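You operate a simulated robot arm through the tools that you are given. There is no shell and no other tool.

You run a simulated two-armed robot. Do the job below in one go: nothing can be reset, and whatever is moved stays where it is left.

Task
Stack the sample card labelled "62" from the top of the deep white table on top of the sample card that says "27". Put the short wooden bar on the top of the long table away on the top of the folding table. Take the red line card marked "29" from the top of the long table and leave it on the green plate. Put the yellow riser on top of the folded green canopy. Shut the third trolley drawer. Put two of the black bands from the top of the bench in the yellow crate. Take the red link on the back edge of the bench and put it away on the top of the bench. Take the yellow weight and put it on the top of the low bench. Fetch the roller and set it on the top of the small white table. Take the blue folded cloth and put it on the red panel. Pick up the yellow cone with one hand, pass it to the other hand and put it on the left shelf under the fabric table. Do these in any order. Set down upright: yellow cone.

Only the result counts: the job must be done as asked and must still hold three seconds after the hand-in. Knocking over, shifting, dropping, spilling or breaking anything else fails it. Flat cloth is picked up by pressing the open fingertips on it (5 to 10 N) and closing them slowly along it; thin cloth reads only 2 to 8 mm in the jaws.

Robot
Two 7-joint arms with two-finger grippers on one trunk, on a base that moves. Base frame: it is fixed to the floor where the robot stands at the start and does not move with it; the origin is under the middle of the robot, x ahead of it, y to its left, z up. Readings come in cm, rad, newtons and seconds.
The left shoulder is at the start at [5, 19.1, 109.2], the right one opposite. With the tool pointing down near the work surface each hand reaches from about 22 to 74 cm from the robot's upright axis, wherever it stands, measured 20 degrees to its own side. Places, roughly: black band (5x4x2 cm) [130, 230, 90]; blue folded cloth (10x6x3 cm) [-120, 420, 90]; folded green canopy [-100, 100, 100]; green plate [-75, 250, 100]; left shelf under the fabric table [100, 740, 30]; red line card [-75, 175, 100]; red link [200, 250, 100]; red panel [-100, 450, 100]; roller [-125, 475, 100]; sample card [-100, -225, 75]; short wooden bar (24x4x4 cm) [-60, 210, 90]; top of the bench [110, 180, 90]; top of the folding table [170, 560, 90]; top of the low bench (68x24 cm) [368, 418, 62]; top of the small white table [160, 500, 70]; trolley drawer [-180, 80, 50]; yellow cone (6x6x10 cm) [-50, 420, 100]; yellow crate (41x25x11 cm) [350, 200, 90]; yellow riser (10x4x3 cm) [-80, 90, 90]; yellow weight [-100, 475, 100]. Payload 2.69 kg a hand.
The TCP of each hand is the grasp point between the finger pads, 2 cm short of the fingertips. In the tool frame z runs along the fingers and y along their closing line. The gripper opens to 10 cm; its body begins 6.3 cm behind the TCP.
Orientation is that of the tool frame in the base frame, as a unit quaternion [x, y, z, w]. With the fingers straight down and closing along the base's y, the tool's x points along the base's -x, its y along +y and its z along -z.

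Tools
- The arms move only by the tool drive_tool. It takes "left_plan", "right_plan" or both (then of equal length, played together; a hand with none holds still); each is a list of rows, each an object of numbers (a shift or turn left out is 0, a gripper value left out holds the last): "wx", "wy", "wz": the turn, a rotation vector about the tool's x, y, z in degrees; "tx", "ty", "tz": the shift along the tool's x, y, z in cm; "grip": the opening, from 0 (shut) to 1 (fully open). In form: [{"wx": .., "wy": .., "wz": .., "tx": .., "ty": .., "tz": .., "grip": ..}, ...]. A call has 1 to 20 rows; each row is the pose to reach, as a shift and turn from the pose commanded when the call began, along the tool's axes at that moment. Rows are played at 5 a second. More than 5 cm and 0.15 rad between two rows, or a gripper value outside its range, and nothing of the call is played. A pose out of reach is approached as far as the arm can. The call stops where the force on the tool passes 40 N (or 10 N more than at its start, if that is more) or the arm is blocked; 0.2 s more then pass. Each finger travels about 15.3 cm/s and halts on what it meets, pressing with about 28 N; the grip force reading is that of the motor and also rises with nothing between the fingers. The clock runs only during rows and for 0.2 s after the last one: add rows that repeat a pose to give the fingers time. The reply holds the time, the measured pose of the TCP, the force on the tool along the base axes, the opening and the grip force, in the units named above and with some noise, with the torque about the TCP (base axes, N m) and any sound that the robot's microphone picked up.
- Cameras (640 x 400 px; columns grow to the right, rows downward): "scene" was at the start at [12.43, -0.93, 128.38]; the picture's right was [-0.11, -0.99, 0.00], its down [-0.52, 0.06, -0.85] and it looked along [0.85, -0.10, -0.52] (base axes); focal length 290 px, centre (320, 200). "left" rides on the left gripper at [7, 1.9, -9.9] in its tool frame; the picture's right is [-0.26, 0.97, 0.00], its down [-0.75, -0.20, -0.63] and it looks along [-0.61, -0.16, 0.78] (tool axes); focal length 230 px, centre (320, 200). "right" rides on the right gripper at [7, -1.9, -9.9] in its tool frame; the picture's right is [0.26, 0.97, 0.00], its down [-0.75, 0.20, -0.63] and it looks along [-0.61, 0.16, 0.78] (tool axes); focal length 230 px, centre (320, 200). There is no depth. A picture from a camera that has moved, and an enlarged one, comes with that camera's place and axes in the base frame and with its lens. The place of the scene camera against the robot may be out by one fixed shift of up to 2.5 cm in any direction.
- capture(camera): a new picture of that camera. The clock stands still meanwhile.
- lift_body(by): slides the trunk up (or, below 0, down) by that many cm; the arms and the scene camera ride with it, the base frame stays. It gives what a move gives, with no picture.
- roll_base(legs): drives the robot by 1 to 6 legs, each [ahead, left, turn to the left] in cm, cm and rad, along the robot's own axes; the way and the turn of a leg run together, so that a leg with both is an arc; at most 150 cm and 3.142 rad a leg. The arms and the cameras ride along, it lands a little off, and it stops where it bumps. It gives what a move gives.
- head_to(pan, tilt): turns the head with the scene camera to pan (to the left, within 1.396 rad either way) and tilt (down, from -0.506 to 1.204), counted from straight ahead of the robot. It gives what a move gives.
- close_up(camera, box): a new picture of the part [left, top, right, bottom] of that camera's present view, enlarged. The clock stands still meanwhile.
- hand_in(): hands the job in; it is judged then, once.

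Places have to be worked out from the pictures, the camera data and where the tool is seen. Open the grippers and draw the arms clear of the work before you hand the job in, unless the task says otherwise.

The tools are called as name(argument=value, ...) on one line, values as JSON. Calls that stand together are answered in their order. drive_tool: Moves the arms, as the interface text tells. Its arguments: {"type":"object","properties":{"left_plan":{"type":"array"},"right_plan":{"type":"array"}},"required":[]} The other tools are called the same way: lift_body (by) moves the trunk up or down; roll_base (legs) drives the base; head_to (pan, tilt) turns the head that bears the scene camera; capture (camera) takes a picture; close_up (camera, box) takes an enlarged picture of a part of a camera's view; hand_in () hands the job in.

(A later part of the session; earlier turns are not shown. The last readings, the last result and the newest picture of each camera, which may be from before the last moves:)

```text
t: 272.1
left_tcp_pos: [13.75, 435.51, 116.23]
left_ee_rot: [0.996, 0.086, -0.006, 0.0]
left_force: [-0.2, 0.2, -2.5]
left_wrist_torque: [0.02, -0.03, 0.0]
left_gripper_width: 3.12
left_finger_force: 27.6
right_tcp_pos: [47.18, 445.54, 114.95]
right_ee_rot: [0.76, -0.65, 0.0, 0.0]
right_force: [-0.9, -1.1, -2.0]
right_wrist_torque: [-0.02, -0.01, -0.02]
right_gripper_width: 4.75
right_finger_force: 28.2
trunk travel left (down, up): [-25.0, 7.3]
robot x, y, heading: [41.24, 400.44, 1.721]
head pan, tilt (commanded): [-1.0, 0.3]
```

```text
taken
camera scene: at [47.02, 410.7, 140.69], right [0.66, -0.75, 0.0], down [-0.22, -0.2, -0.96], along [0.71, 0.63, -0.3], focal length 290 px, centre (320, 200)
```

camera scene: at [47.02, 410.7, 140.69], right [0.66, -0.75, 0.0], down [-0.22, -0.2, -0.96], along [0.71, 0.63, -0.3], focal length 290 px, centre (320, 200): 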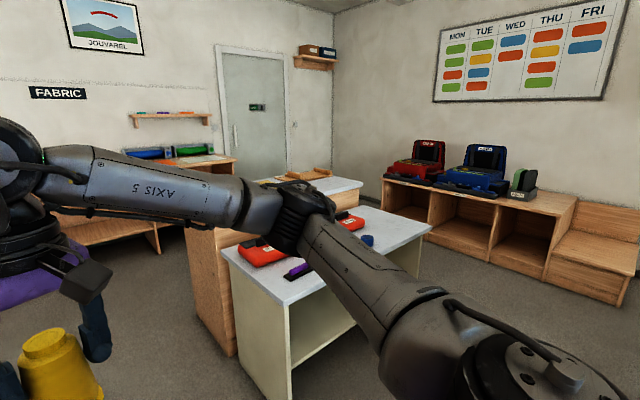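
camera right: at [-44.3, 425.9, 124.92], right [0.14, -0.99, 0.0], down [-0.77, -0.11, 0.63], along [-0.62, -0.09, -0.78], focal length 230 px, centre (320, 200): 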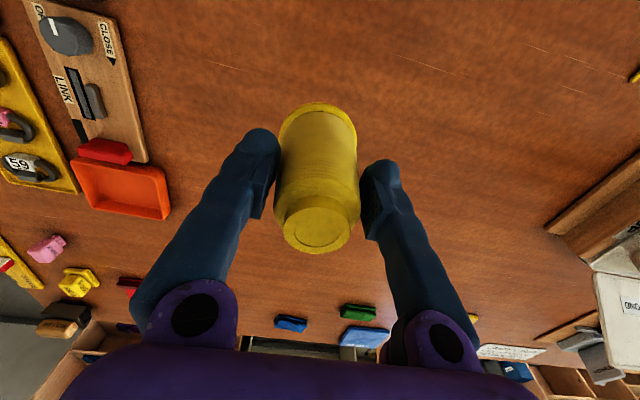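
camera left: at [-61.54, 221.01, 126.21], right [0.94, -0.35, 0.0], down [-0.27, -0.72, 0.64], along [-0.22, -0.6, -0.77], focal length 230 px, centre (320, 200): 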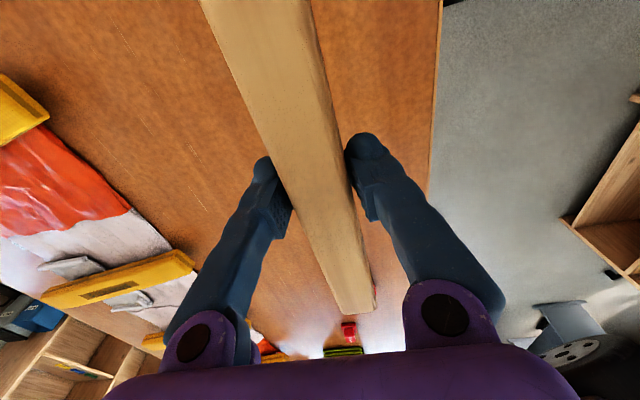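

The white-topped table with red cases (west end x≈107, y≈481–540) and a taller table behind it are to the north-east. I drive to their west side and face east.

roll_base(legs=[[110, -10, 0], [0, 0, -1.72]])

head_to(pan=0.0, tilt=0.5)

capture(camera="scene")

```text
t: 281.8
left_tcp_pos: [73.87, 530.51, 116.32]
left_ee_rot: [0.717, -0.697, -0.004, -0.005]
left_force: [-1.0, 0.2, -1.5]
left_wrist_torque: [-0.01, 0.01, 0.01]
left_gripper_width: 3.12
left_finger_force: 27.8
right_tcp_pos: [79.04, 496.16, 114.84]
right_ee_rot: [-0.008, 1.0, -0.001, 0.0]
right_force: [0.3, 0.2, -1.4]
right_wrist_torque: [-0.01, 0.04, -0.03]
right_gripper_width: 4.74
right_finger_force: 28.4
trunk travel left (down, up): [-25.0, 7.3]
robot x, y, heading: [35.11, 508.61, 0.009]
head pan, tilt (commanded): [-1.0, 0.3]
```

```text
t: 283.1
left_tcp_pos: [73.94, 530.58, 116.34]
left_ee_rot: [0.717, -0.698, -0.004, -0.005]
left_force: [0.8, -0.1, -2.5]
left_wrist_torque: [-0.07, -0.01, 0.0]
left_gripper_width: 3.08
left_finger_force: 27.8
right_tcp_pos: [78.92, 496.23, 115.03]
right_ee_rot: [-0.007, 1.0, 0.0, 0.0]
right_force: [-0.5, -0.3, -1.5]
right_wrist_torque: [0.03, -0.01, 0.02]
right_gripper_width: 4.74
right_finger_force: 27.7
trunk travel left (down, up): [-25.0, 7.3]
robot x, y, heading: [35.41, 508.52, 0.007]
head pan, tilt (commanded): [0.0, 0.499]
```

```text
taken
camera scene: at [47.89, 508.73, 138.85], right [0.01, -1.0, 0.0], down [-0.48, 0.0, -0.88], along [0.88, 0.01, -0.48], focal length 290 px, centre (320, 200)
```

scene: 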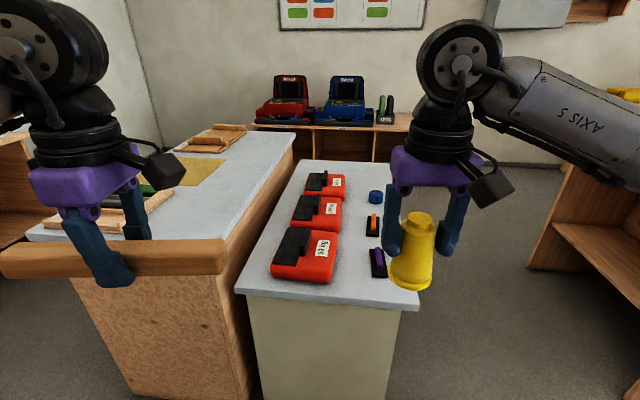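

Left: the taller folding table (x≥114, y≈533–592); right: the small white table (y≈480–536). I zoom in on the folding table top for free space.

close_up(camera="scene", box=[20, 110, 340, 310])

close_up(camera="scene", box=[230, 140, 450, 320])

```text
2.00 times, centred on (180, 210) of scene
camera zoom: at [47.89, 508.73, 138.85], right [0.01, -1.0, 0.0], down [-0.48, 0.0, -0.88], along [0.88, 0.01, -0.48], focal length 581 px, centre (600, 180)
```

zoom: 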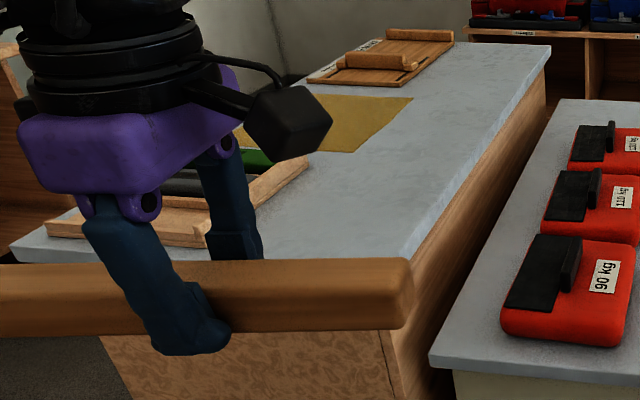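

```text
2.22 times, centred on (340, 230) of scene
camera zoom: at [47.89, 508.73, 138.85], right [0.01, -1.0, 0.0], down [-0.48, 0.0, -0.88], along [0.88, 0.01, -0.48], focal length 646 px, centre (276, 133)
```

zoom: 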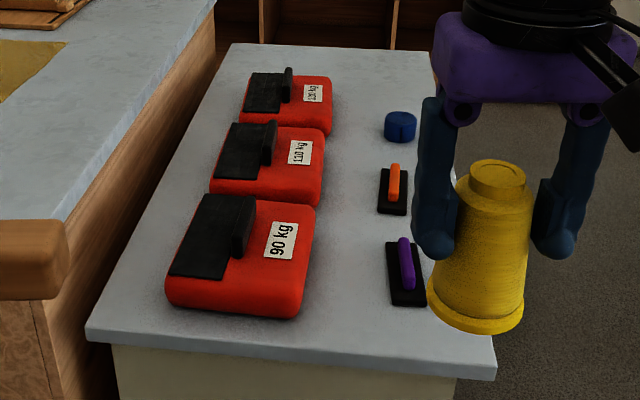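

There is free space along the folding table's south edge. I rotate the left hand so the bar points along x and extend it forward, then drive closer.

drive_tool(left_plan=[{"wz": 4, "ty": -3}, {"wz": 12, "ty": -6}, {"wz": 20, "ty": -9}, {"wz": 28, "ty": -12}, {"wz": 36, "ty": -14}, {"wz": 44, "ty": -15}, {"wz": 52, "ty": -15}, {"wz": 60, "ty": -15}, {"wz": 68, "ty": -15}, {"wz": 76, "ty": -15}, {"wz": 84, "ty": -15}, {"wz": 88, "ty": -15}, {"wz": 88, "ty": -15}])

roll_base(legs=[[40, 22, 0]])

head_to(pan=0.2, tilt=0.7)

capture(camera="scene")

capture(camera="left")

```text
t: 285.9
left_tcp_pos: [88.89, 531.0, 116.31]
left_ee_rot: [-0.031, 1.0, 0.006, 0.002]
left_force: [0.2, -0.2, -1.8]
left_wrist_torque: [0.0, 0.02, -0.04]
left_gripper_width: 3.1
left_finger_force: 28.2
right_tcp_pos: [79.0, 496.22, 114.93]
right_ee_rot: [-0.007, 1.0, 0.0, 0.0]
right_force: [-0.5, 0.5, -1.2]
right_wrist_torque: [-0.01, 0.05, -0.01]
right_gripper_width: 4.75
right_finger_force: 27.2
trunk travel left (down, up): [-25.0, 7.3]
robot x, y, heading: [35.38, 508.86, 0.009]
head pan, tilt (commanded): [0.0, 0.499]
```

```text
t: 288.6
left_tcp_pos: [127.32, 553.68, 116.23]
left_ee_rot: [-0.033, 0.999, 0.005, 0.001]
left_force: [0.2, 0.5, -1.7]
left_wrist_torque: [-0.05, 0.07, 0.01]
left_gripper_width: 3.09
left_finger_force: 28.0
right_tcp_pos: [117.59, 518.77, 115.03]
right_ee_rot: [-0.009, 1.0, 0.001, -0.001]
right_force: [0.8, -0.6, -1.2]
right_wrist_torque: [0.0, 0.02, -0.01]
right_gripper_width: 4.75
right_finger_force: 27.9
trunk travel left (down, up): [-25.0, 7.3]
robot x, y, heading: [73.5, 530.93, 0.013]
head pan, tilt (commanded): [0.0, 0.499]
```

```text
t: 289.3
left_tcp_pos: [127.33, 553.61, 116.32]
left_ee_rot: [-0.033, 0.999, 0.007, 0.001]
left_force: [-0.2, 0.0, -2.5]
left_wrist_torque: [0.0, 0.03, -0.01]
left_gripper_width: 3.12
left_finger_force: 28.6
right_tcp_pos: [117.6, 518.79, 115.03]
right_ee_rot: [-0.009, 1.0, 0.0, 0.0]
right_force: [0.0, 0.2, -1.0]
right_wrist_torque: [0.01, -0.01, -0.03]
right_gripper_width: 4.73
right_finger_force: 28.0
trunk travel left (down, up): [-25.0, 7.3]
robot x, y, heading: [73.85, 531.21, 0.018]
head pan, tilt (commanded): [0.201, 0.7]
```

```text
taken
camera scene: at [85.6, 532.91, 137.08], right [0.21, -0.98, 0.0], down [-0.63, -0.14, -0.77], along [0.75, 0.16, -0.64], focal length 290 px, centre (320, 200)
```

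scene: 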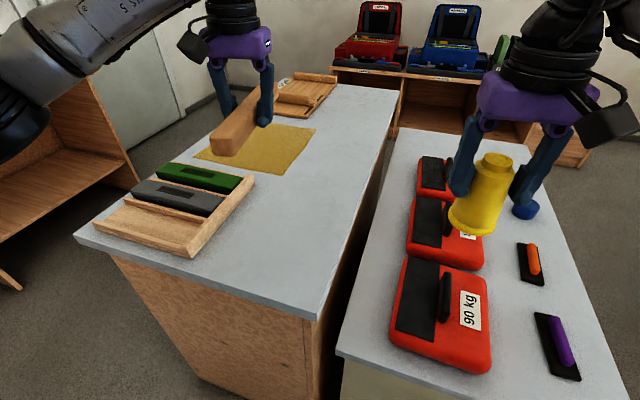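

```text
taken
camera left: at [120.3, 554.95, 126.29], right [0.19, 0.98, 0.01], down [0.76, -0.16, 0.63], along [0.62, -0.11, -0.78], focal length 230 px, centre (320, 200)
```

left: 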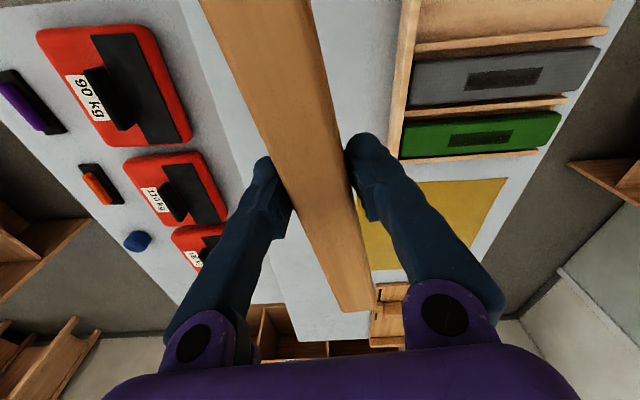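

The free strip between the tray/sheet and the south edge is about y 537–562. I move the bar over (134,549) and lower it.

drive_tool(left_plan=[{"tx": -3.2, "ty": -2.5, "tz": 2}, {"tx": -6.4, "ty": -5, "tz": 5}, {"tx": -6.4, "ty": -5, "tz": 9}, {"tx": -6.4, "ty": -5, "tz": 13}, {"tx": -6.4, "ty": -5, "tz": 17}, {"tx": -6.4, "ty": -5, "tz": 20}, {"tx": -6.4, "ty": -5, "tz": 20}])

capture(camera="scene")

capture(camera="left")

```text
refused: row 2 steps farther than a row can; nothing moved
```

```text
taken
camera scene: at [85.6, 532.91, 137.08], right [0.21, -0.98, 0.0], down [-0.63, -0.14, -0.77], along [0.75, 0.16, -0.64], focal length 290 px, centre (320, 200)
```

scene: 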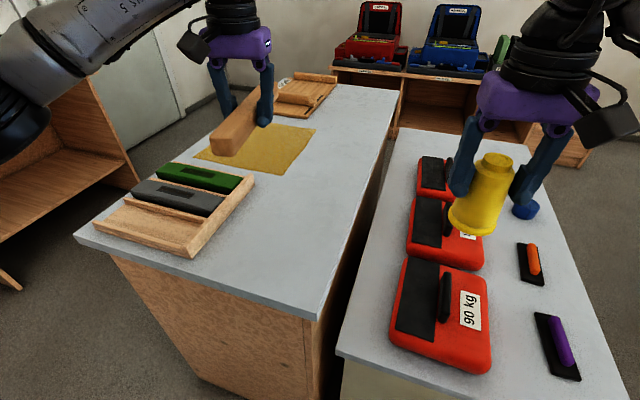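

```text
taken
camera left: at [120.3, 554.95, 126.29], right [0.19, 0.98, 0.01], down [0.76, -0.16, 0.63], along [0.62, -0.11, -0.78], focal length 230 px, centre (320, 200)
```

left: 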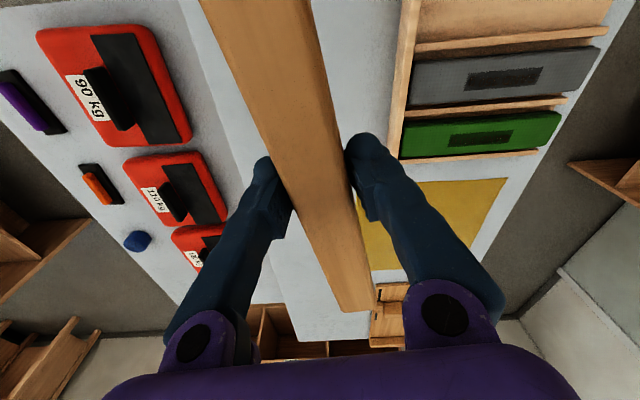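

A row was too long; I resend with smaller steps.

drive_tool(left_plan=[{"tx": -2.1, "ty": -1.7, "tz": 2}, {"tx": -4.3, "ty": -3.4, "tz": 4}, {"tx": -6.4, "ty": -5, "tz": 7}, {"tx": -6.4, "ty": -5, "tz": 11}, {"tx": -6.4, "ty": -5, "tz": 15}, {"tx": -6.4, "ty": -5, "tz": 18}, {"tx": -6.4, "ty": -5, "tz": 20}, {"tx": -6.4, "ty": -5, "tz": 20}])

capture(camera="scene")

capture(camera="left")

```text
t: 291.1
left_tcp_pos: [134.16, 549.39, 96.22]
left_ee_rot: [-0.033, 0.999, 0.006, 0.002]
left_force: [-0.6, 0.3, -2.3]
left_wrist_torque: [0.0, 0.04, -0.02]
left_gripper_width: 3.11
left_finger_force: 28.5
right_tcp_pos: [117.48, 518.98, 114.97]
right_ee_rot: [-0.009, 1.0, 0.0, -0.001]
right_force: [-0.7, 0.1, -0.8]
right_wrist_torque: [-0.01, 0.01, 0.01]
right_gripper_width: 4.74
right_finger_force: 27.6
trunk travel left (down, up): [-25.0, 7.3]
robot x, y, heading: [73.69, 531.02, 0.009]
head pan, tilt (commanded): [0.201, 0.7]
```

```text
taken
camera scene: at [85.6, 532.91, 137.08], right [0.21, -0.98, 0.0], down [-0.63, -0.14, -0.76], along [0.75, 0.16, -0.64], focal length 290 px, centre (320, 200)
```

scene: 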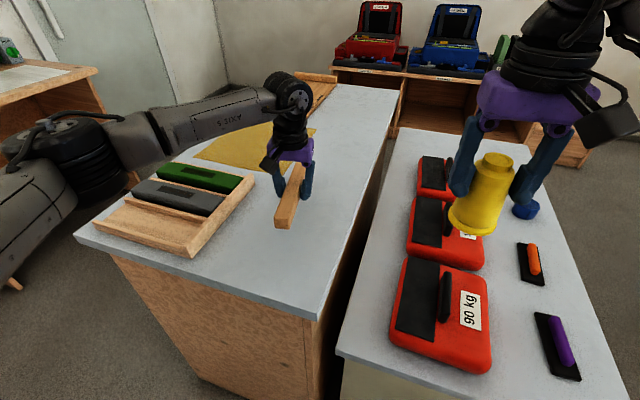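

```text
taken
camera left: at [127.12, 550.6, 106.16], right [0.19, 0.98, 0.01], down [0.76, -0.16, 0.63], along [0.62, -0.11, -0.78], focal length 230 px, centre (320, 200)
```

left: 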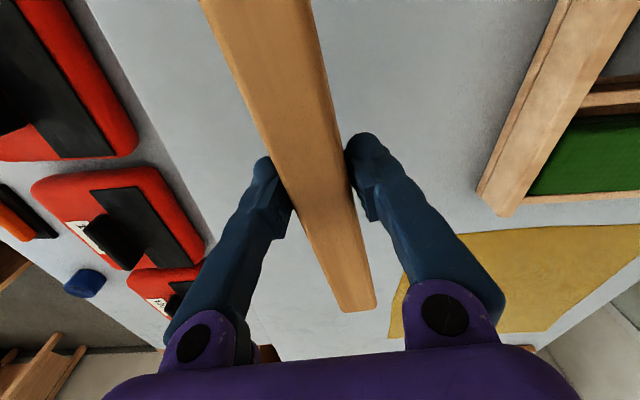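

Position is clear. I lower in steps until contact.

drive_tool(left_plan=[{"tz": 0.8}, {"tz": 1.6}, {"tz": 2.2}, {"tz": 2.2}])

drive_tool(left_plan=[{"tz": 0.4}, {"tz": 0.8}, {"tz": 1.2}, {"tz": 1.2}])

```text
t: 292.1
left_tcp_pos: [134.11, 549.32, 94.01]
left_ee_rot: [-0.034, 0.999, 0.005, 0.001]
left_force: [0.8, -0.6, -2.6]
left_wrist_torque: [0.02, 0.03, 0.02]
left_gripper_width: 3.14
left_finger_force: 27.7
right_tcp_pos: [117.53, 518.89, 114.89]
right_ee_rot: [-0.009, 1.0, 0.0, -0.001]
right_force: [0.2, 0.1, -1.1]
right_wrist_torque: [0.0, 0.01, 0.02]
right_gripper_width: 4.73
right_finger_force: 27.9
trunk travel left (down, up): [-25.0, 7.3]
robot x, y, heading: [73.53, 530.9, 0.015]
head pan, tilt (commanded): [0.201, 0.7]
```

```text
t: 293.1
left_tcp_pos: [134.08, 549.43, 92.79]
left_ee_rot: [-0.034, 0.999, 0.006, 0.001]
left_force: [-0.5, -0.1, -2.3]
left_wrist_torque: [0.04, 0.04, -0.01]
left_gripper_width: 3.08
left_finger_force: 27.5
right_tcp_pos: [117.54, 518.78, 114.97]
right_ee_rot: [-0.008, 1.0, -0.001, -0.001]
right_force: [-0.1, -0.8, -1.1]
right_wrist_torque: [0.01, 0.0, -0.02]
right_gripper_width: 4.78
right_finger_force: 28.1
trunk travel left (down, up): [-25.0, 7.3]
robot x, y, heading: [73.72, 531.31, 0.011]
head pan, tilt (commanded): [0.201, 0.7]
```

drive_tool(left_plan=[{"tz": 0.4}, {"tz": 0.8}, {"tz": 1.2}, {"tz": 1.2}])

close_up(camera="scene", box=[220, 120, 380, 240])

```text
t: 294.1
left_tcp_pos: [134.12, 549.33, 91.68]
left_ee_rot: [-0.034, 0.999, 0.006, 0.002]
left_force: [0.3, 0.7, -1.3]
left_wrist_torque: [0.03, 0.02, -0.01]
left_gripper_width: 3.1
left_finger_force: 28.3
right_tcp_pos: [117.55, 518.84, 115.01]
right_ee_rot: [-0.009, 1.0, 0.0, 0.0]
right_force: [0.2, 0.0, -1.7]
right_wrist_torque: [-0.02, 0.01, 0.01]
right_gripper_width: 4.74
right_finger_force: 28.2
trunk travel left (down, up): [-25.0, 7.3]
robot x, y, heading: [73.76, 530.89, 0.012]
head pan, tilt (commanded): [0.201, 0.7]
```

```text
3.33 times, centred on (300, 180) of scene
camera zoom: at [85.61, 532.92, 137.08], right [0.21, -0.98, 0.0], down [-0.63, -0.14, -0.76], along [0.75, 0.16, -0.64], focal length 968 px, centre (387, 267)
```

zoom: 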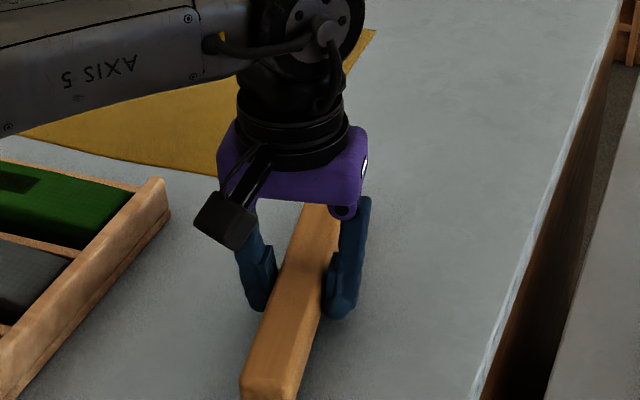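

drive_tool(left_plan=[{"tz": 0.3}, {"tz": 0.6}, {"tz": 0.9}, {"tz": 1.2}, {"tz": 1.2}])

```text
t: 295.3
left_tcp_pos: [134.0, 549.45, 90.49]
left_ee_rot: [-0.034, 0.999, 0.005, 0.002]
left_force: [0.4, 0.1, 0.3]
left_wrist_torque: [0.0, -0.27, 0.0]
left_gripper_width: 3.11
left_finger_force: 28.5
right_tcp_pos: [117.48, 518.89, 114.89]
right_ee_rot: [-0.01, 1.0, 0.001, 0.0]
right_force: [0.4, -0.1, -1.2]
right_wrist_torque: [-0.01, 0.02, 0.0]
right_gripper_width: 4.73
right_finger_force: 27.8
trunk travel left (down, up): [-25.0, 7.3]
robot x, y, heading: [73.74, 530.97, 0.012]
head pan, tilt (commanded): [0.201, 0.7]
```

One end is touching (torque rises). A little further to seat it.

drive_tool(left_plan=[{"tz": 0.15}, {"tz": 0.3}, {"tz": 0.3}])

```text
t: 296.1
left_tcp_pos: [134.07, 549.46, 90.24]
left_ee_rot: [-0.033, 0.999, 0.005, 0.001]
left_force: [-1.3, -0.1, 4.6]
left_wrist_torque: [-0.02, -0.84, 0.07]
left_gripper_width: 3.1
left_finger_force: 28.1
right_tcp_pos: [117.5, 518.79, 114.96]
right_ee_rot: [-0.009, 1.0, 0.0, 0.0]
right_force: [1.1, 0.5, -0.6]
right_wrist_torque: [0.03, 0.01, 0.02]
right_gripper_width: 4.75
right_finger_force: 28.0
trunk travel left (down, up): [-25.0, 7.3]
robot x, y, heading: [73.89, 530.67, 0.016]
head pan, tilt (commanded): [0.201, 0.7]
```

Seated within a millimetre or two. I open and lift away.

drive_tool(left_plan=[{"grip": 0.34}, {"grip": 0.4}, {"grip": 0.5}, {"grip": 0.6}, {"tz": -2, "grip": 0.6}, {"tz": -6, "grip": 0.6}, {"tz": -11, "grip": 0.8}, {"tz": -16, "grip": 1.0}, {"tz": -21, "grip": 1.0}, {"tz": -25, "grip": 1.0}])

capture(camera="scene")

```text
t: 298.3
left_tcp_pos: [133.82, 549.41, 115.06]
left_ee_rot: [-0.033, 0.999, 0.006, 0.001]
left_force: [-0.1, -0.4, -0.2]
left_wrist_torque: [0.0, -0.01, 0.0]
left_gripper_width: 10.0
left_finger_force: 0.1
right_tcp_pos: [117.54, 518.85, 114.86]
right_ee_rot: [-0.009, 1.0, 0.001, 0.0]
right_force: [-0.2, 0.2, -0.4]
right_wrist_torque: [0.01, 0.0, 0.0]
right_gripper_width: 4.73
right_finger_force: 28.1
trunk travel left (down, up): [-25.0, 7.3]
robot x, y, heading: [73.68, 530.88, 0.02]
head pan, tilt (commanded): [0.201, 0.7]
```

```text
taken
camera scene: at [85.54, 532.87, 137.08], right [0.21, -0.98, 0.0], down [-0.63, -0.14, -0.77], along [0.75, 0.16, -0.64], focal length 290 px, centre (320, 200)
```

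scene: 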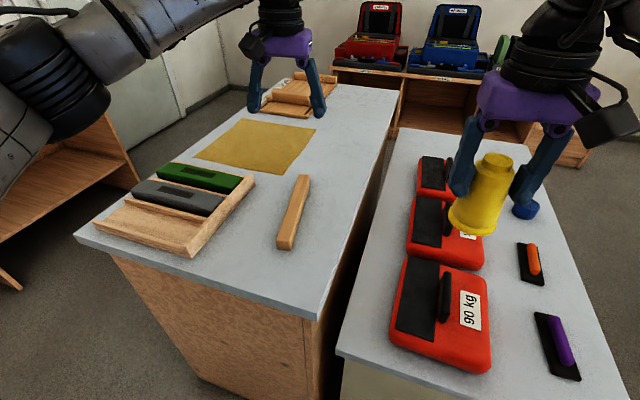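

The bar rests on the folding table. I retract the left hand, back off, and turn north toward the fabric table.

drive_tool(left_plan=[{"tx": 4}, {"tx": 8}, {"tx": 12}, {"tx": 16}, {"tx": 20}, {"tx": 20}])

roll_base(legs=[[-30, 0, 0], [0, 0, 1.55], [75, 0, 0]])

head_to(pan=-0.3, tilt=0.45)

capture(camera="scene")

```text
t: 299.7
left_tcp_pos: [113.88, 547.93, 115.29]
left_ee_rot: [-0.034, 0.999, 0.007, 0.001]
left_force: [0.3, -1.1, -0.2]
left_wrist_torque: [-0.01, -0.03, -0.04]
left_gripper_width: 10.02
left_finger_force: 0.0
right_tcp_pos: [117.47, 519.01, 114.99]
right_ee_rot: [-0.009, 1.0, 0.001, -0.001]
right_force: [0.4, -0.7, -1.4]
right_wrist_torque: [0.02, -0.01, 0.03]
right_gripper_width: 4.69
right_finger_force: 28.1
trunk travel left (down, up): [-25.0, 7.3]
robot x, y, heading: [73.98, 530.84, 0.016]
head pan, tilt (commanded): [0.201, 0.7]
```

```text
t: 309.3
left_tcp_pos: [27.66, 648.29, 115.34]
left_ee_rot: [0.723, -0.691, -0.005, 0.003]
left_force: [-0.7, 0.2, -0.1]
left_wrist_torque: [0.01, 0.01, 0.0]
left_gripper_width: 10.0
left_finger_force: 0.0
right_tcp_pos: [56.95, 651.35, 115.02]
right_ee_rot: [-0.706, 0.709, -0.001, -0.001]
right_force: [1.7, -0.2, -1.0]
right_wrist_torque: [-0.03, 0.03, -0.02]
right_gripper_width: 4.7
right_finger_force: 27.4
trunk travel left (down, up): [-25.0, 7.3]
robot x, y, heading: [43.88, 607.65, 1.565]
head pan, tilt (commanded): [0.201, 0.7]
```

```text
t: 310.2
left_tcp_pos: [27.66, 648.23, 115.35]
left_ee_rot: [0.723, -0.691, -0.006, 0.003]
left_force: [-0.4, 0.1, -0.2]
left_wrist_torque: [-0.03, 0.02, 0.02]
left_gripper_width: 9.98
left_finger_force: 0.1
right_tcp_pos: [56.73, 651.36, 115.12]
right_ee_rot: [-0.706, 0.708, 0.0, -0.001]
right_force: [0.9, 0.9, -2.3]
right_wrist_torque: [-0.02, 0.0, -0.03]
right_gripper_width: 4.72
right_finger_force: 27.5
trunk travel left (down, up): [-25.0, 7.3]
robot x, y, heading: [44.09, 607.79, 1.566]
head pan, tilt (commanded): [-0.3, 0.45]
```

```text
taken
camera scene: at [46.11, 620.64, 139.29], right [0.95, -0.3, 0.0], down [-0.13, -0.42, -0.9], along [0.27, 0.86, -0.44], focal length 290 px, centre (320, 200)
```

scene: 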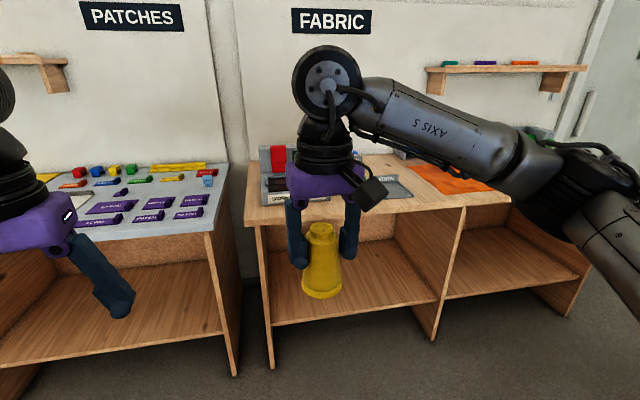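

The fabric table has two open shelf compartments; the left one (x≈53–137) has its board near z 30. Before planning the hand-over I test how low the left hand can reach with the trunk fully lowered.

lift_body(by=-24)

drive_tool(left_plan=[{"tx": -2, "tz": 4}, {"tx": -4, "tz": 8}, {"tx": -6, "tz": 12}, {"tx": -8, "tz": 16}, {"tx": -10, "tz": 20}, {"tx": -10, "tz": 24}, {"tx": -10, "tz": 28}, {"tx": -10, "tz": 32}, {"tx": -10, "tz": 36}, {"tx": -10, "tz": 40}, {"tx": -10, "tz": 44}, {"tx": -10, "tz": 48}, {"tx": -10, "tz": 52}, {"tx": -10, "tz": 55}, {"tx": -10, "tz": 55}])

```text
t: 312.8
left_tcp_pos: [27.58, 648.27, 91.31]
left_ee_rot: [0.723, -0.691, -0.006, 0.003]
left_force: [-0.4, -0.1, -0.5]
left_wrist_torque: [-0.01, 0.02, 0.03]
left_gripper_width: 10.0
left_finger_force: 0.1
right_tcp_pos: [56.83, 651.27, 91.0]
right_ee_rot: [-0.706, 0.708, 0.001, 0.0]
right_force: [-1.4, 0.4, -1.6]
right_wrist_torque: [-0.03, -0.02, -0.01]
right_gripper_width: 4.69
right_finger_force: 27.5
trunk travel left (down, up): [-1.0, 31.3]
robot x, y, heading: [43.69, 607.76, 1.564]
head pan, tilt (commanded): [-0.3, 0.45]
```

```text
t: 315.9
left_tcp_pos: [26.65, 658.3, 36.26]
left_ee_rot: [0.723, -0.691, -0.004, 0.003]
left_force: [-0.2, -0.8, 0.0]
left_wrist_torque: [-0.01, -0.03, -0.01]
left_gripper_width: 10.0
left_finger_force: 0.1
right_tcp_pos: [56.79, 651.24, 90.86]
right_ee_rot: [-0.706, 0.709, 0.0, 0.0]
right_force: [0.5, 0.0, -1.1]
right_wrist_torque: [-0.03, 0.01, 0.01]
right_gripper_width: 4.72
right_finger_force: 28.0
trunk travel left (down, up): [-1.0, 31.3]
robot x, y, heading: [43.71, 607.65, 1.562]
head pan, tilt (commanded): [-0.3, 0.45]
```

The vertical tool reaches z 36 fine. Now I test how far the left hand can pitch forward at that height (needed for a shelf-compatible grasp).

drive_tool(left_plan=[{"wy": -8}, {"wy": -16}, {"wy": -24}, {"wy": -32}, {"wy": -40}, {"wy": -48}, {"wy": -56}, {"wy": -64}, {"wy": -64}])

```text
t: 317.9
left_tcp_pos: [35.99, 663.39, 41.33]
left_ee_rot: [0.644, -0.585, -0.387, -0.305]
left_force: [-0.3, -0.4, 0.5]
left_wrist_torque: [0.0, -0.02, -0.04]
left_gripper_width: 10.01
left_finger_force: 0.1
left hand out of reach, approached as far as the arm can: row 5, 6, 7, 8, 9
right_tcp_pos: [56.89, 651.34, 90.95]
right_ee_rot: [-0.706, 0.708, 0.0, 0.0]
right_force: [0.3, 0.6, -1.7]
right_wrist_torque: [-0.02, -0.02, -0.02]
right_gripper_width: 4.71
right_finger_force: 27.7
trunk travel left (down, up): [-1.0, 31.3]
robot x, y, heading: [43.78, 607.39, 1.559]
head pan, tilt (commanded): [-0.3, 0.45]
```

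With ~30° below horizontal the left hand only gets to z≈41, while a vertical tool reaches lower. So the better plan: the shelf placement should be done by a hand with a vertical top grip, receiving the cone from the other hand holding it low from the side. I raise the trunk and look for a free table-edge spot to regrasp.

lift_body(by=22)

drive_tool(right_plan=[{"ty": 3}, {"ty": 6}, {"ty": 9}, {"ty": 12}, {"ty": 12}])

head_to(pan=-0.35, tilt=0.45)

capture(camera="scene")

```text
t: 320.3
left_tcp_pos: [35.86, 663.28, 63.28]
left_ee_rot: [0.645, -0.586, -0.384, -0.305]
left_force: [0.8, 0.1, 0.1]
left_wrist_torque: [-0.01, 0.03, -0.01]
left_gripper_width: 9.99
left_finger_force: 0.1
right_tcp_pos: [56.98, 651.34, 113.06]
right_ee_rot: [-0.706, 0.708, 0.0, 0.0]
right_force: [-0.2, 0.0, -1.3]
right_wrist_torque: [0.01, -0.02, 0.0]
right_gripper_width: 4.73
right_finger_force: 28.4
trunk travel left (down, up): [-23.0, 9.3]
robot x, y, heading: [43.99, 607.92, 1.564]
head pan, tilt (commanded): [-0.3, 0.45]
```

```text
t: 321.5
left_tcp_pos: [35.9, 663.27, 63.29]
left_ee_rot: [0.645, -0.585, -0.386, -0.304]
left_force: [-0.1, 0.5, -0.6]
left_wrist_torque: [-0.01, 0.01, 0.01]
left_gripper_width: 10.02
left_finger_force: 0.1
right_tcp_pos: [44.73, 651.31, 112.92]
right_ee_rot: [-0.706, 0.708, 0.0, 0.001]
right_force: [-0.1, -0.8, -1.3]
right_wrist_torque: [0.01, 0.0, 0.02]
right_gripper_width: 4.69
right_finger_force: 27.6
trunk travel left (down, up): [-23.0, 9.3]
robot x, y, heading: [44.03, 607.84, 1.564]
head pan, tilt (commanded): [-0.3, 0.45]
```

```text
t: 322.1
left_tcp_pos: [35.95, 663.34, 63.3]
left_ee_rot: [0.644, -0.586, -0.385, -0.305]
left_force: [-1.2, 0.4, -0.1]
left_wrist_torque: [-0.02, 0.0, 0.02]
left_gripper_width: 10.01
left_finger_force: 0.1
right_tcp_pos: [44.76, 651.34, 112.9]
right_ee_rot: [-0.706, 0.708, -0.001, 0.0]
right_force: [0.1, 0.1, -1.9]
right_wrist_torque: [0.04, -0.04, -0.01]
right_gripper_width: 4.73
right_finger_force: 27.8
trunk travel left (down, up): [-23.0, 9.3]
robot x, y, heading: [43.77, 608.09, 1.567]
head pan, tilt (commanded): [-0.351, 0.45]
```

```text
taken
camera scene: at [46.55, 620.48, 137.3], right [0.94, -0.35, 0.0], down [-0.15, -0.41, -0.9], along [0.31, 0.84, -0.44], focal length 290 px, centre (320, 200)
```

scene: 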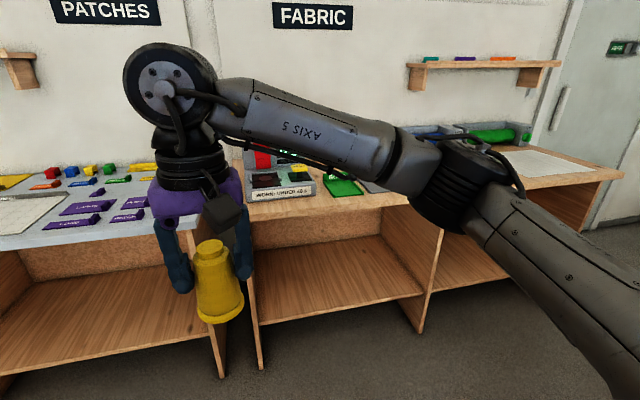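

I zoom on the fabric table's front strip to see if there's room to set the cone down near its edge.

close_up(camera="scene", box=[235, 140, 435, 250])

```text
3.20 times, centred on (335, 195) of scene
camera zoom: at [46.55, 620.48, 137.3], right [0.94, -0.35, 0.0], down [-0.15, -0.41, -0.9], along [0.31, 0.84, -0.44], focal length 930 px, centre (272, 216)
```

zoom: 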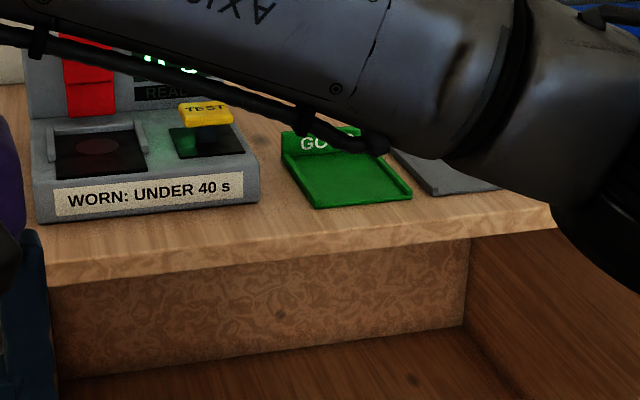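

There is a ~10 cm free strip along the fabric table's front edge. Plan: set the cone there, re-pick it low from the side with the left hand, pass it in the air to the right hand's top grip, then the right hand places it on the shelf. First I raise and square the left hand.

drive_tool(left_plan=[{"wx": 0.8, "wy": -0.6, "tx": -2.8, "ty": 0.4, "tz": -3.1}, {"wx": 1.6, "wy": -1.2, "tx": -5.6, "ty": 0.8, "tz": -6.1}, {"wx": 2.4, "wy": -1.9, "tx": -8.4, "ty": 1.1, "tz": -9.2}, {"wx": 3.2, "wy": -2.5, "tx": -11.2, "ty": 1.5, "tz": -12.3}, {"wx": 4, "wy": -3.1, "tx": -14, "ty": 1.9, "tz": -15.4}, {"wx": 4.8, "wy": -3.7, "tx": -16.8, "ty": 2.3, "tz": -18.4}, {"wx": 5.6, "wy": -4.3, "tx": -19.6, "ty": 2.7, "tz": -21.5}, {"wx": 6.4, "wy": -5, "tx": -22.4, "ty": 3, "tz": -24.6}, {"wx": 7.2, "wy": -5.6, "tx": -25.2, "ty": 3.4, "tz": -27.6}, {"wx": 8, "wy": -6.2, "wz": 0.5, "tx": -27.9, "ty": 3.8, "tz": -30.7}, {"wx": 8, "wy": -6.2, "wz": 0.5, "tx": -27.9, "ty": 3.8, "tz": -30.7}])

capture(camera="scene")

```text
t: 324.5
left_tcp_pos: [36.05, 651.48, 103.29]
left_ee_rot: [0.598, -0.596, -0.379, -0.378]
left_force: [0.7, -0.1, 0.1]
left_wrist_torque: [0.04, -0.02, -0.04]
left_gripper_width: 10.01
left_finger_force: 0.2
right_tcp_pos: [44.8, 651.4, 112.9]
right_ee_rot: [-0.706, 0.708, 0.0, -0.001]
right_force: [0.1, -0.1, -1.3]
right_wrist_torque: [0.0, 0.01, 0.03]
right_gripper_width: 4.74
right_finger_force: 28.0
trunk travel left (down, up): [-23.0, 9.3]
robot x, y, heading: [43.73, 607.96, 1.563]
head pan, tilt (commanded): [-0.351, 0.45]
```

```text
taken
camera scene: at [46.56, 620.52, 137.29], right [0.94, -0.35, 0.0], down [-0.15, -0.41, -0.9], along [0.31, 0.84, -0.44], focal length 290 px, centre (320, 200)
```

scene: 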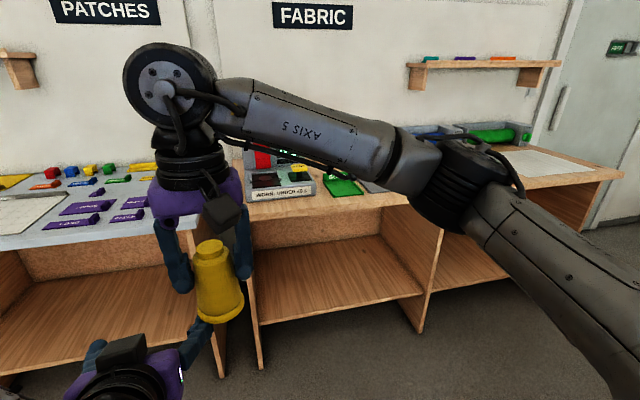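

Left hand is squared at 25° below horizontal. I drive to the front of the fabric table's left section.

roll_base(legs=[[0, -58, 0], [48, 0, 0]])

head_to(pan=0.0, tilt=0.75)

capture(camera="scene")

capture(camera="right")

capture(camera="left")

```text
t: 329.0
left_tcp_pos: [79.06, 651.94, 103.2]
left_ee_rot: [-0.596, 0.598, 0.378, 0.379]
left_force: [0.5, 0.9, -0.1]
left_wrist_torque: [-0.05, -0.02, -0.02]
left_gripper_width: 9.99
left_finger_force: 0.0
right_tcp_pos: [87.82, 651.87, 113.0]
right_ee_rot: [-0.704, 0.71, 0.0, 0.0]
right_force: [0.3, 0.1, -0.6]
right_wrist_torque: [-0.03, -0.01, 0.04]
right_gripper_width: 4.71
right_finger_force: 28.0
trunk travel left (down, up): [-23.0, 9.3]
robot x, y, heading: [86.61, 608.17, 1.559]
head pan, tilt (commanded): [-0.351, 0.45]
stopped in leg 1: the robot was blocked; the commanded pose is now the measured one
```

```text
t: 329.9
left_tcp_pos: [79.09, 651.94, 103.23]
left_ee_rot: [-0.596, 0.598, 0.378, 0.38]
left_force: [-0.2, -1.0, 0.3]
left_wrist_torque: [-0.02, 0.02, 0.0]
left_gripper_width: 10.0
left_finger_force: 0.0
right_tcp_pos: [87.89, 651.78, 112.9]
right_ee_rot: [-0.704, 0.71, -0.001, 0.0]
right_force: [-0.1, 0.9, -0.7]
right_wrist_torque: [-0.02, 0.0, -0.02]
right_gripper_width: 4.72
right_finger_force: 27.7
trunk travel left (down, up): [-23.0, 9.3]
robot x, y, heading: [86.75, 608.07, 1.556]
head pan, tilt (commanded): [0.0, 0.75]
```

```text
taken
camera scene: at [86.24, 620.6, 134.66], right [1.0, -0.01, 0.0], down [-0.01, -0.68, -0.73], along [0.01, 0.73, -0.68], focal length 290 px, centre (320, 200)
```

scene: 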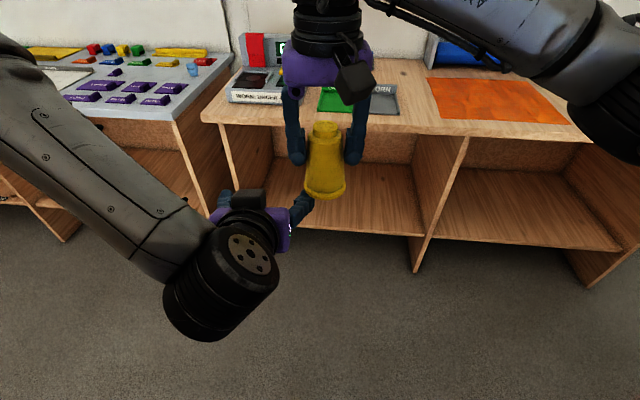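

```text
taken
camera right: at [89.67, 644.81, 122.9], right [-0.97, -0.25, 0.0], down [-0.19, 0.75, 0.63], along [-0.16, 0.61, -0.78], focal length 230 px, centre (320, 200)
```

right: 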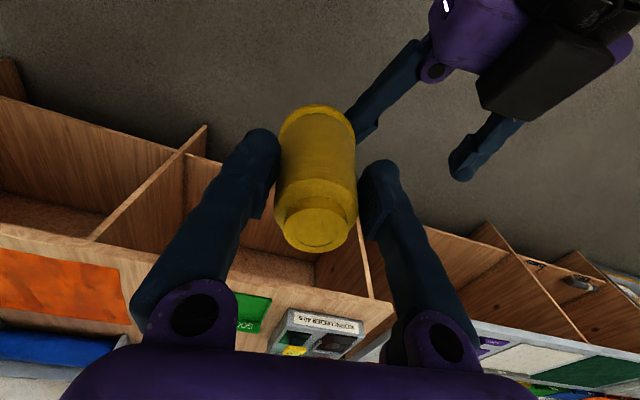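

```text
taken
camera left: at [77.25, 640.0, 101.25], right [-0.97, 0.11, 0.23], down [0.2, -0.25, 0.95], along [0.17, 0.96, 0.22], focal length 230 px, centre (320, 200)
```

left: 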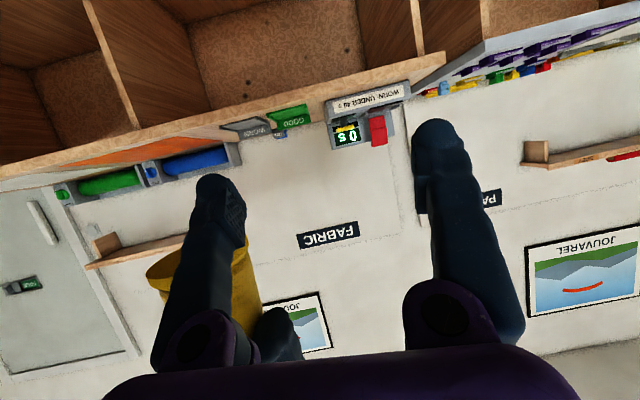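

The folding table's corner blocked the sideways drive, but x≈87 is fine. I drive forward to the fabric table.

roll_base(legs=[[44, 0, 0]])

capture(camera="scene")

capture(camera="right")

```text
t: 332.6
left_tcp_pos: [79.34, 696.32, 103.26]
left_ee_rot: [-0.597, 0.598, 0.378, 0.379]
left_force: [0.3, 0.6, 0.6]
left_wrist_torque: [0.01, 0.0, -0.01]
left_gripper_width: 9.99
left_finger_force: 0.1
right_tcp_pos: [88.15, 696.13, 112.92]
right_ee_rot: [-0.706, 0.709, 0.0, -0.001]
right_force: [-0.2, -0.1, -0.9]
right_wrist_torque: [0.0, 0.0, -0.01]
right_gripper_width: 4.7
right_finger_force: 27.8
trunk travel left (down, up): [-23.0, 9.3]
robot x, y, heading: [86.82, 652.54, 1.559]
head pan, tilt (commanded): [0.0, 0.75]
```

```text
taken
camera scene: at [86.64, 664.98, 134.65], right [1.0, -0.01, 0.0], down [-0.01, -0.68, -0.73], along [0.01, 0.73, -0.68], focal length 290 px, centre (320, 200)
```

scene: 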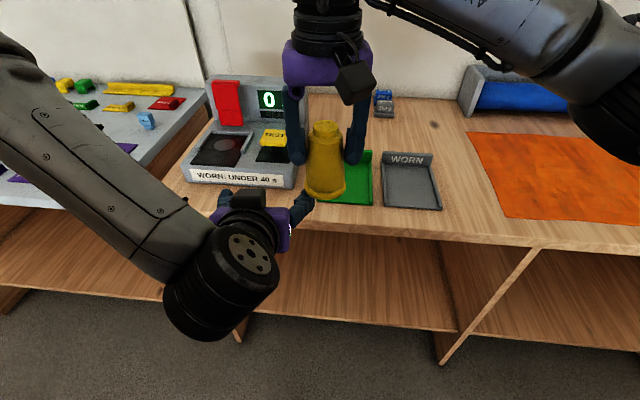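

```text
taken
camera right: at [90.04, 689.19, 122.89], right [-0.97, -0.25, 0.0], down [-0.2, 0.75, 0.63], along [-0.16, 0.61, -0.78], focal length 230 px, centre (320, 200)
```

right: 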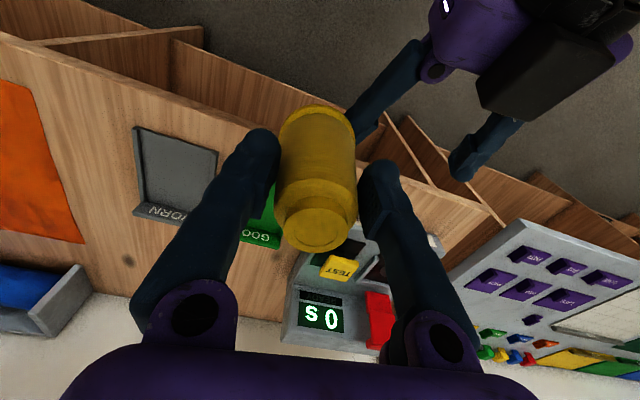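

The strip in front of the trays is narrow; a clearer gap lies between the WORN tray and the orange sheet (x≈116–130). I shift the base right to face that gap.

roll_base(legs=[[0, -36, 0]])

capture(camera="scene")

capture(camera="right")

```text
t: 336.2
left_tcp_pos: [115.04, 695.91, 103.27]
left_ee_rot: [-0.596, 0.598, 0.379, 0.38]
left_force: [0.0, 0.0, 0.0]
left_wrist_torque: [-0.01, 0.03, 0.03]
left_gripper_width: 10.0
left_finger_force: 0.1
right_tcp_pos: [123.73, 695.87, 113.06]
right_ee_rot: [-0.705, 0.709, 0.0, 0.001]
right_force: [0.0, 0.3, -2.1]
right_wrist_torque: [-0.05, 0.03, -0.03]
right_gripper_width: 4.69
right_finger_force: 27.8
trunk travel left (down, up): [-23.0, 9.3]
robot x, y, heading: [122.51, 652.26, 1.563]
head pan, tilt (commanded): [0.0, 0.75]
```

```text
taken
camera scene: at [122.25, 664.61, 134.65], right [1.0, -0.01, 0.0], down [-0.01, -0.68, -0.73], along [0.01, 0.73, -0.68], focal length 290 px, centre (320, 200)
```

scene: 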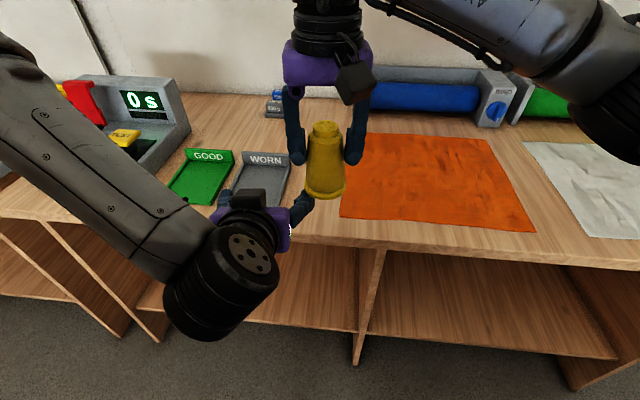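

```text
taken
camera right: at [125.65, 688.83, 122.91], right [-0.97, -0.25, 0.0], down [-0.2, 0.75, 0.63], along [-0.16, 0.61, -0.78], focal length 230 px, centre (320, 200)
```

right: 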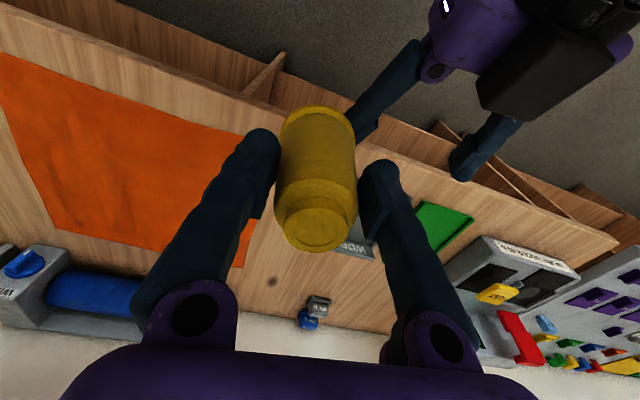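

The gap around x≈121 at the front edge is clear. I move the cone above (121.5,710) while pulling the left hand back, then lower.

drive_tool(left_plan=[{"tx": 1.1, "tz": -2.3}, {"tx": 2.1, "tz": -4.6}, {"tx": 3.2, "tz": -6.8}, {"tx": 4.2, "tz": -9.1}, {"tx": 4.2, "tz": -9.1}, {"tx": 4.2, "tz": -9.1}, {"tx": 4.2, "tz": -9.1}, {"tx": 4.2, "tz": -9.1}], right_plan=[{"tx": -3.6, "ty": 0.5}, {"tx": -7.2, "ty": 1.1}, {"tx": -10.8, "ty": 1.6}, {"tx": -14.3, "ty": 2.2}, {"tx": -14.3, "ty": 2.2, "tz": 4}, {"tx": -14.3, "ty": 2.2, "tz": 8}, {"tx": -14.3, "ty": 2.2, "tz": 12}, {"tx": -14.3, "ty": 2.2, "tz": 15}])

capture(camera="scene")

capture(camera="right")

```text
t: 338.2
left_tcp_pos: [114.5, 690.13, 103.28]
left_ee_rot: [0.635, -0.549, -0.402, -0.366]
left_force: [0.4, -0.2, 0.5]
left_wrist_torque: [0.01, 0.0, -0.02]
left_gripper_width: 9.98
left_finger_force: 0.1
left hand out of reach, approached as far as the arm can: row 3, 4, 5, 6, 7, 8
right_tcp_pos: [121.76, 710.12, 97.87]
right_ee_rot: [-0.704, 0.71, 0.0, 0.0]
right_force: [-0.5, -0.2, -2.5]
right_wrist_torque: [0.02, 0.01, 0.01]
right_gripper_width: 4.72
right_finger_force: 28.4
trunk travel left (down, up): [-23.0, 9.3]
robot x, y, heading: [122.76, 651.9, 1.562]
head pan, tilt (commanded): [0.0, 0.75]
stopped in row 8 (left hand): the arm was blocked; the commanded pose is now the measured one
```

```text
taken
camera scene: at [122.22, 664.61, 134.65], right [1.0, -0.01, 0.0], down [-0.01, -0.68, -0.73], along [0.01, 0.73, -0.68], focal length 290 px, centre (320, 200)
```

scene: 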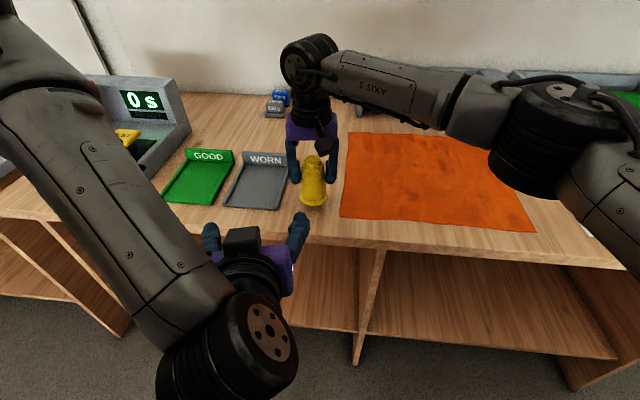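

```text
taken
camera right: at [123.61, 703.21, 107.84], right [-0.97, -0.25, 0.0], down [-0.2, 0.75, 0.63], along [-0.16, 0.61, -0.78], focal length 230 px, centre (320, 200)
```

right: 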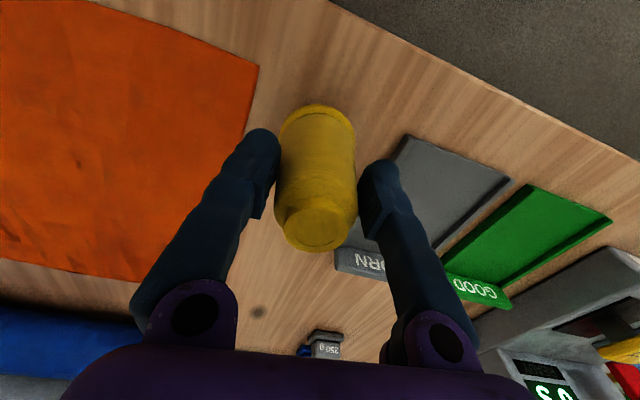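

The cone is ~8 cm from the edge; I bring it 2 cm closer and lower toward the tabletop.

drive_tool(right_plan=[{"tx": 1, "tz": 1}, {"tx": 2, "tz": 2}, {"tx": 2, "tz": 3}, {"tx": 2, "tz": 3}])

drive_tool(right_plan=[{"tz": 0.4}, {"tz": 0.8}, {"tz": 1.2}, {"tz": 1.2}])

```text
t: 339.2
left_tcp_pos: [114.45, 690.02, 103.34]
left_ee_rot: [0.635, -0.548, -0.404, -0.367]
left_force: [0.1, 0.4, -0.1]
left_wrist_torque: [-0.02, 0.02, 0.01]
left_gripper_width: 10.0
left_finger_force: 0.1
right_tcp_pos: [121.7, 708.01, 95.21]
right_ee_rot: [-0.704, 0.71, 0.002, 0.0]
right_force: [3.4, 0.8, 15.1]
right_wrist_torque: [0.2, 0.27, -0.01]
right_gripper_width: 4.7
right_finger_force: 28.1
trunk travel left (down, up): [-23.0, 9.3]
robot x, y, heading: [122.31, 652.09, 1.559]
head pan, tilt (commanded): [0.0, 0.75]
```

```text
t: 339.8
left_tcp_pos: [114.53, 690.13, 103.29]
left_ee_rot: [0.635, -0.547, -0.403, -0.366]
left_force: [-0.5, 0.0, 0.4]
left_wrist_torque: [-0.01, 0.02, 0.03]
left_gripper_width: 10.0
left_finger_force: 0.1
right_tcp_pos: [121.74, 708.26, 95.19]
right_ee_rot: [-0.704, 0.71, 0.004, 0.002]
right_force: [3.2, -5.9, 16.7]
right_wrist_torque: [-0.06, -0.12, 0.01]
right_gripper_width: 4.71
right_finger_force: 27.9
trunk travel left (down, up): [-23.0, 9.3]
robot x, y, heading: [122.32, 652.16, 1.556]
head pan, tilt (commanded): [0.0, 0.75]
stopped in row 2 (right hand): the force on the tool passed its limit at 44 N (the readings are from after the stop); the commanded pose is now the measured one
```

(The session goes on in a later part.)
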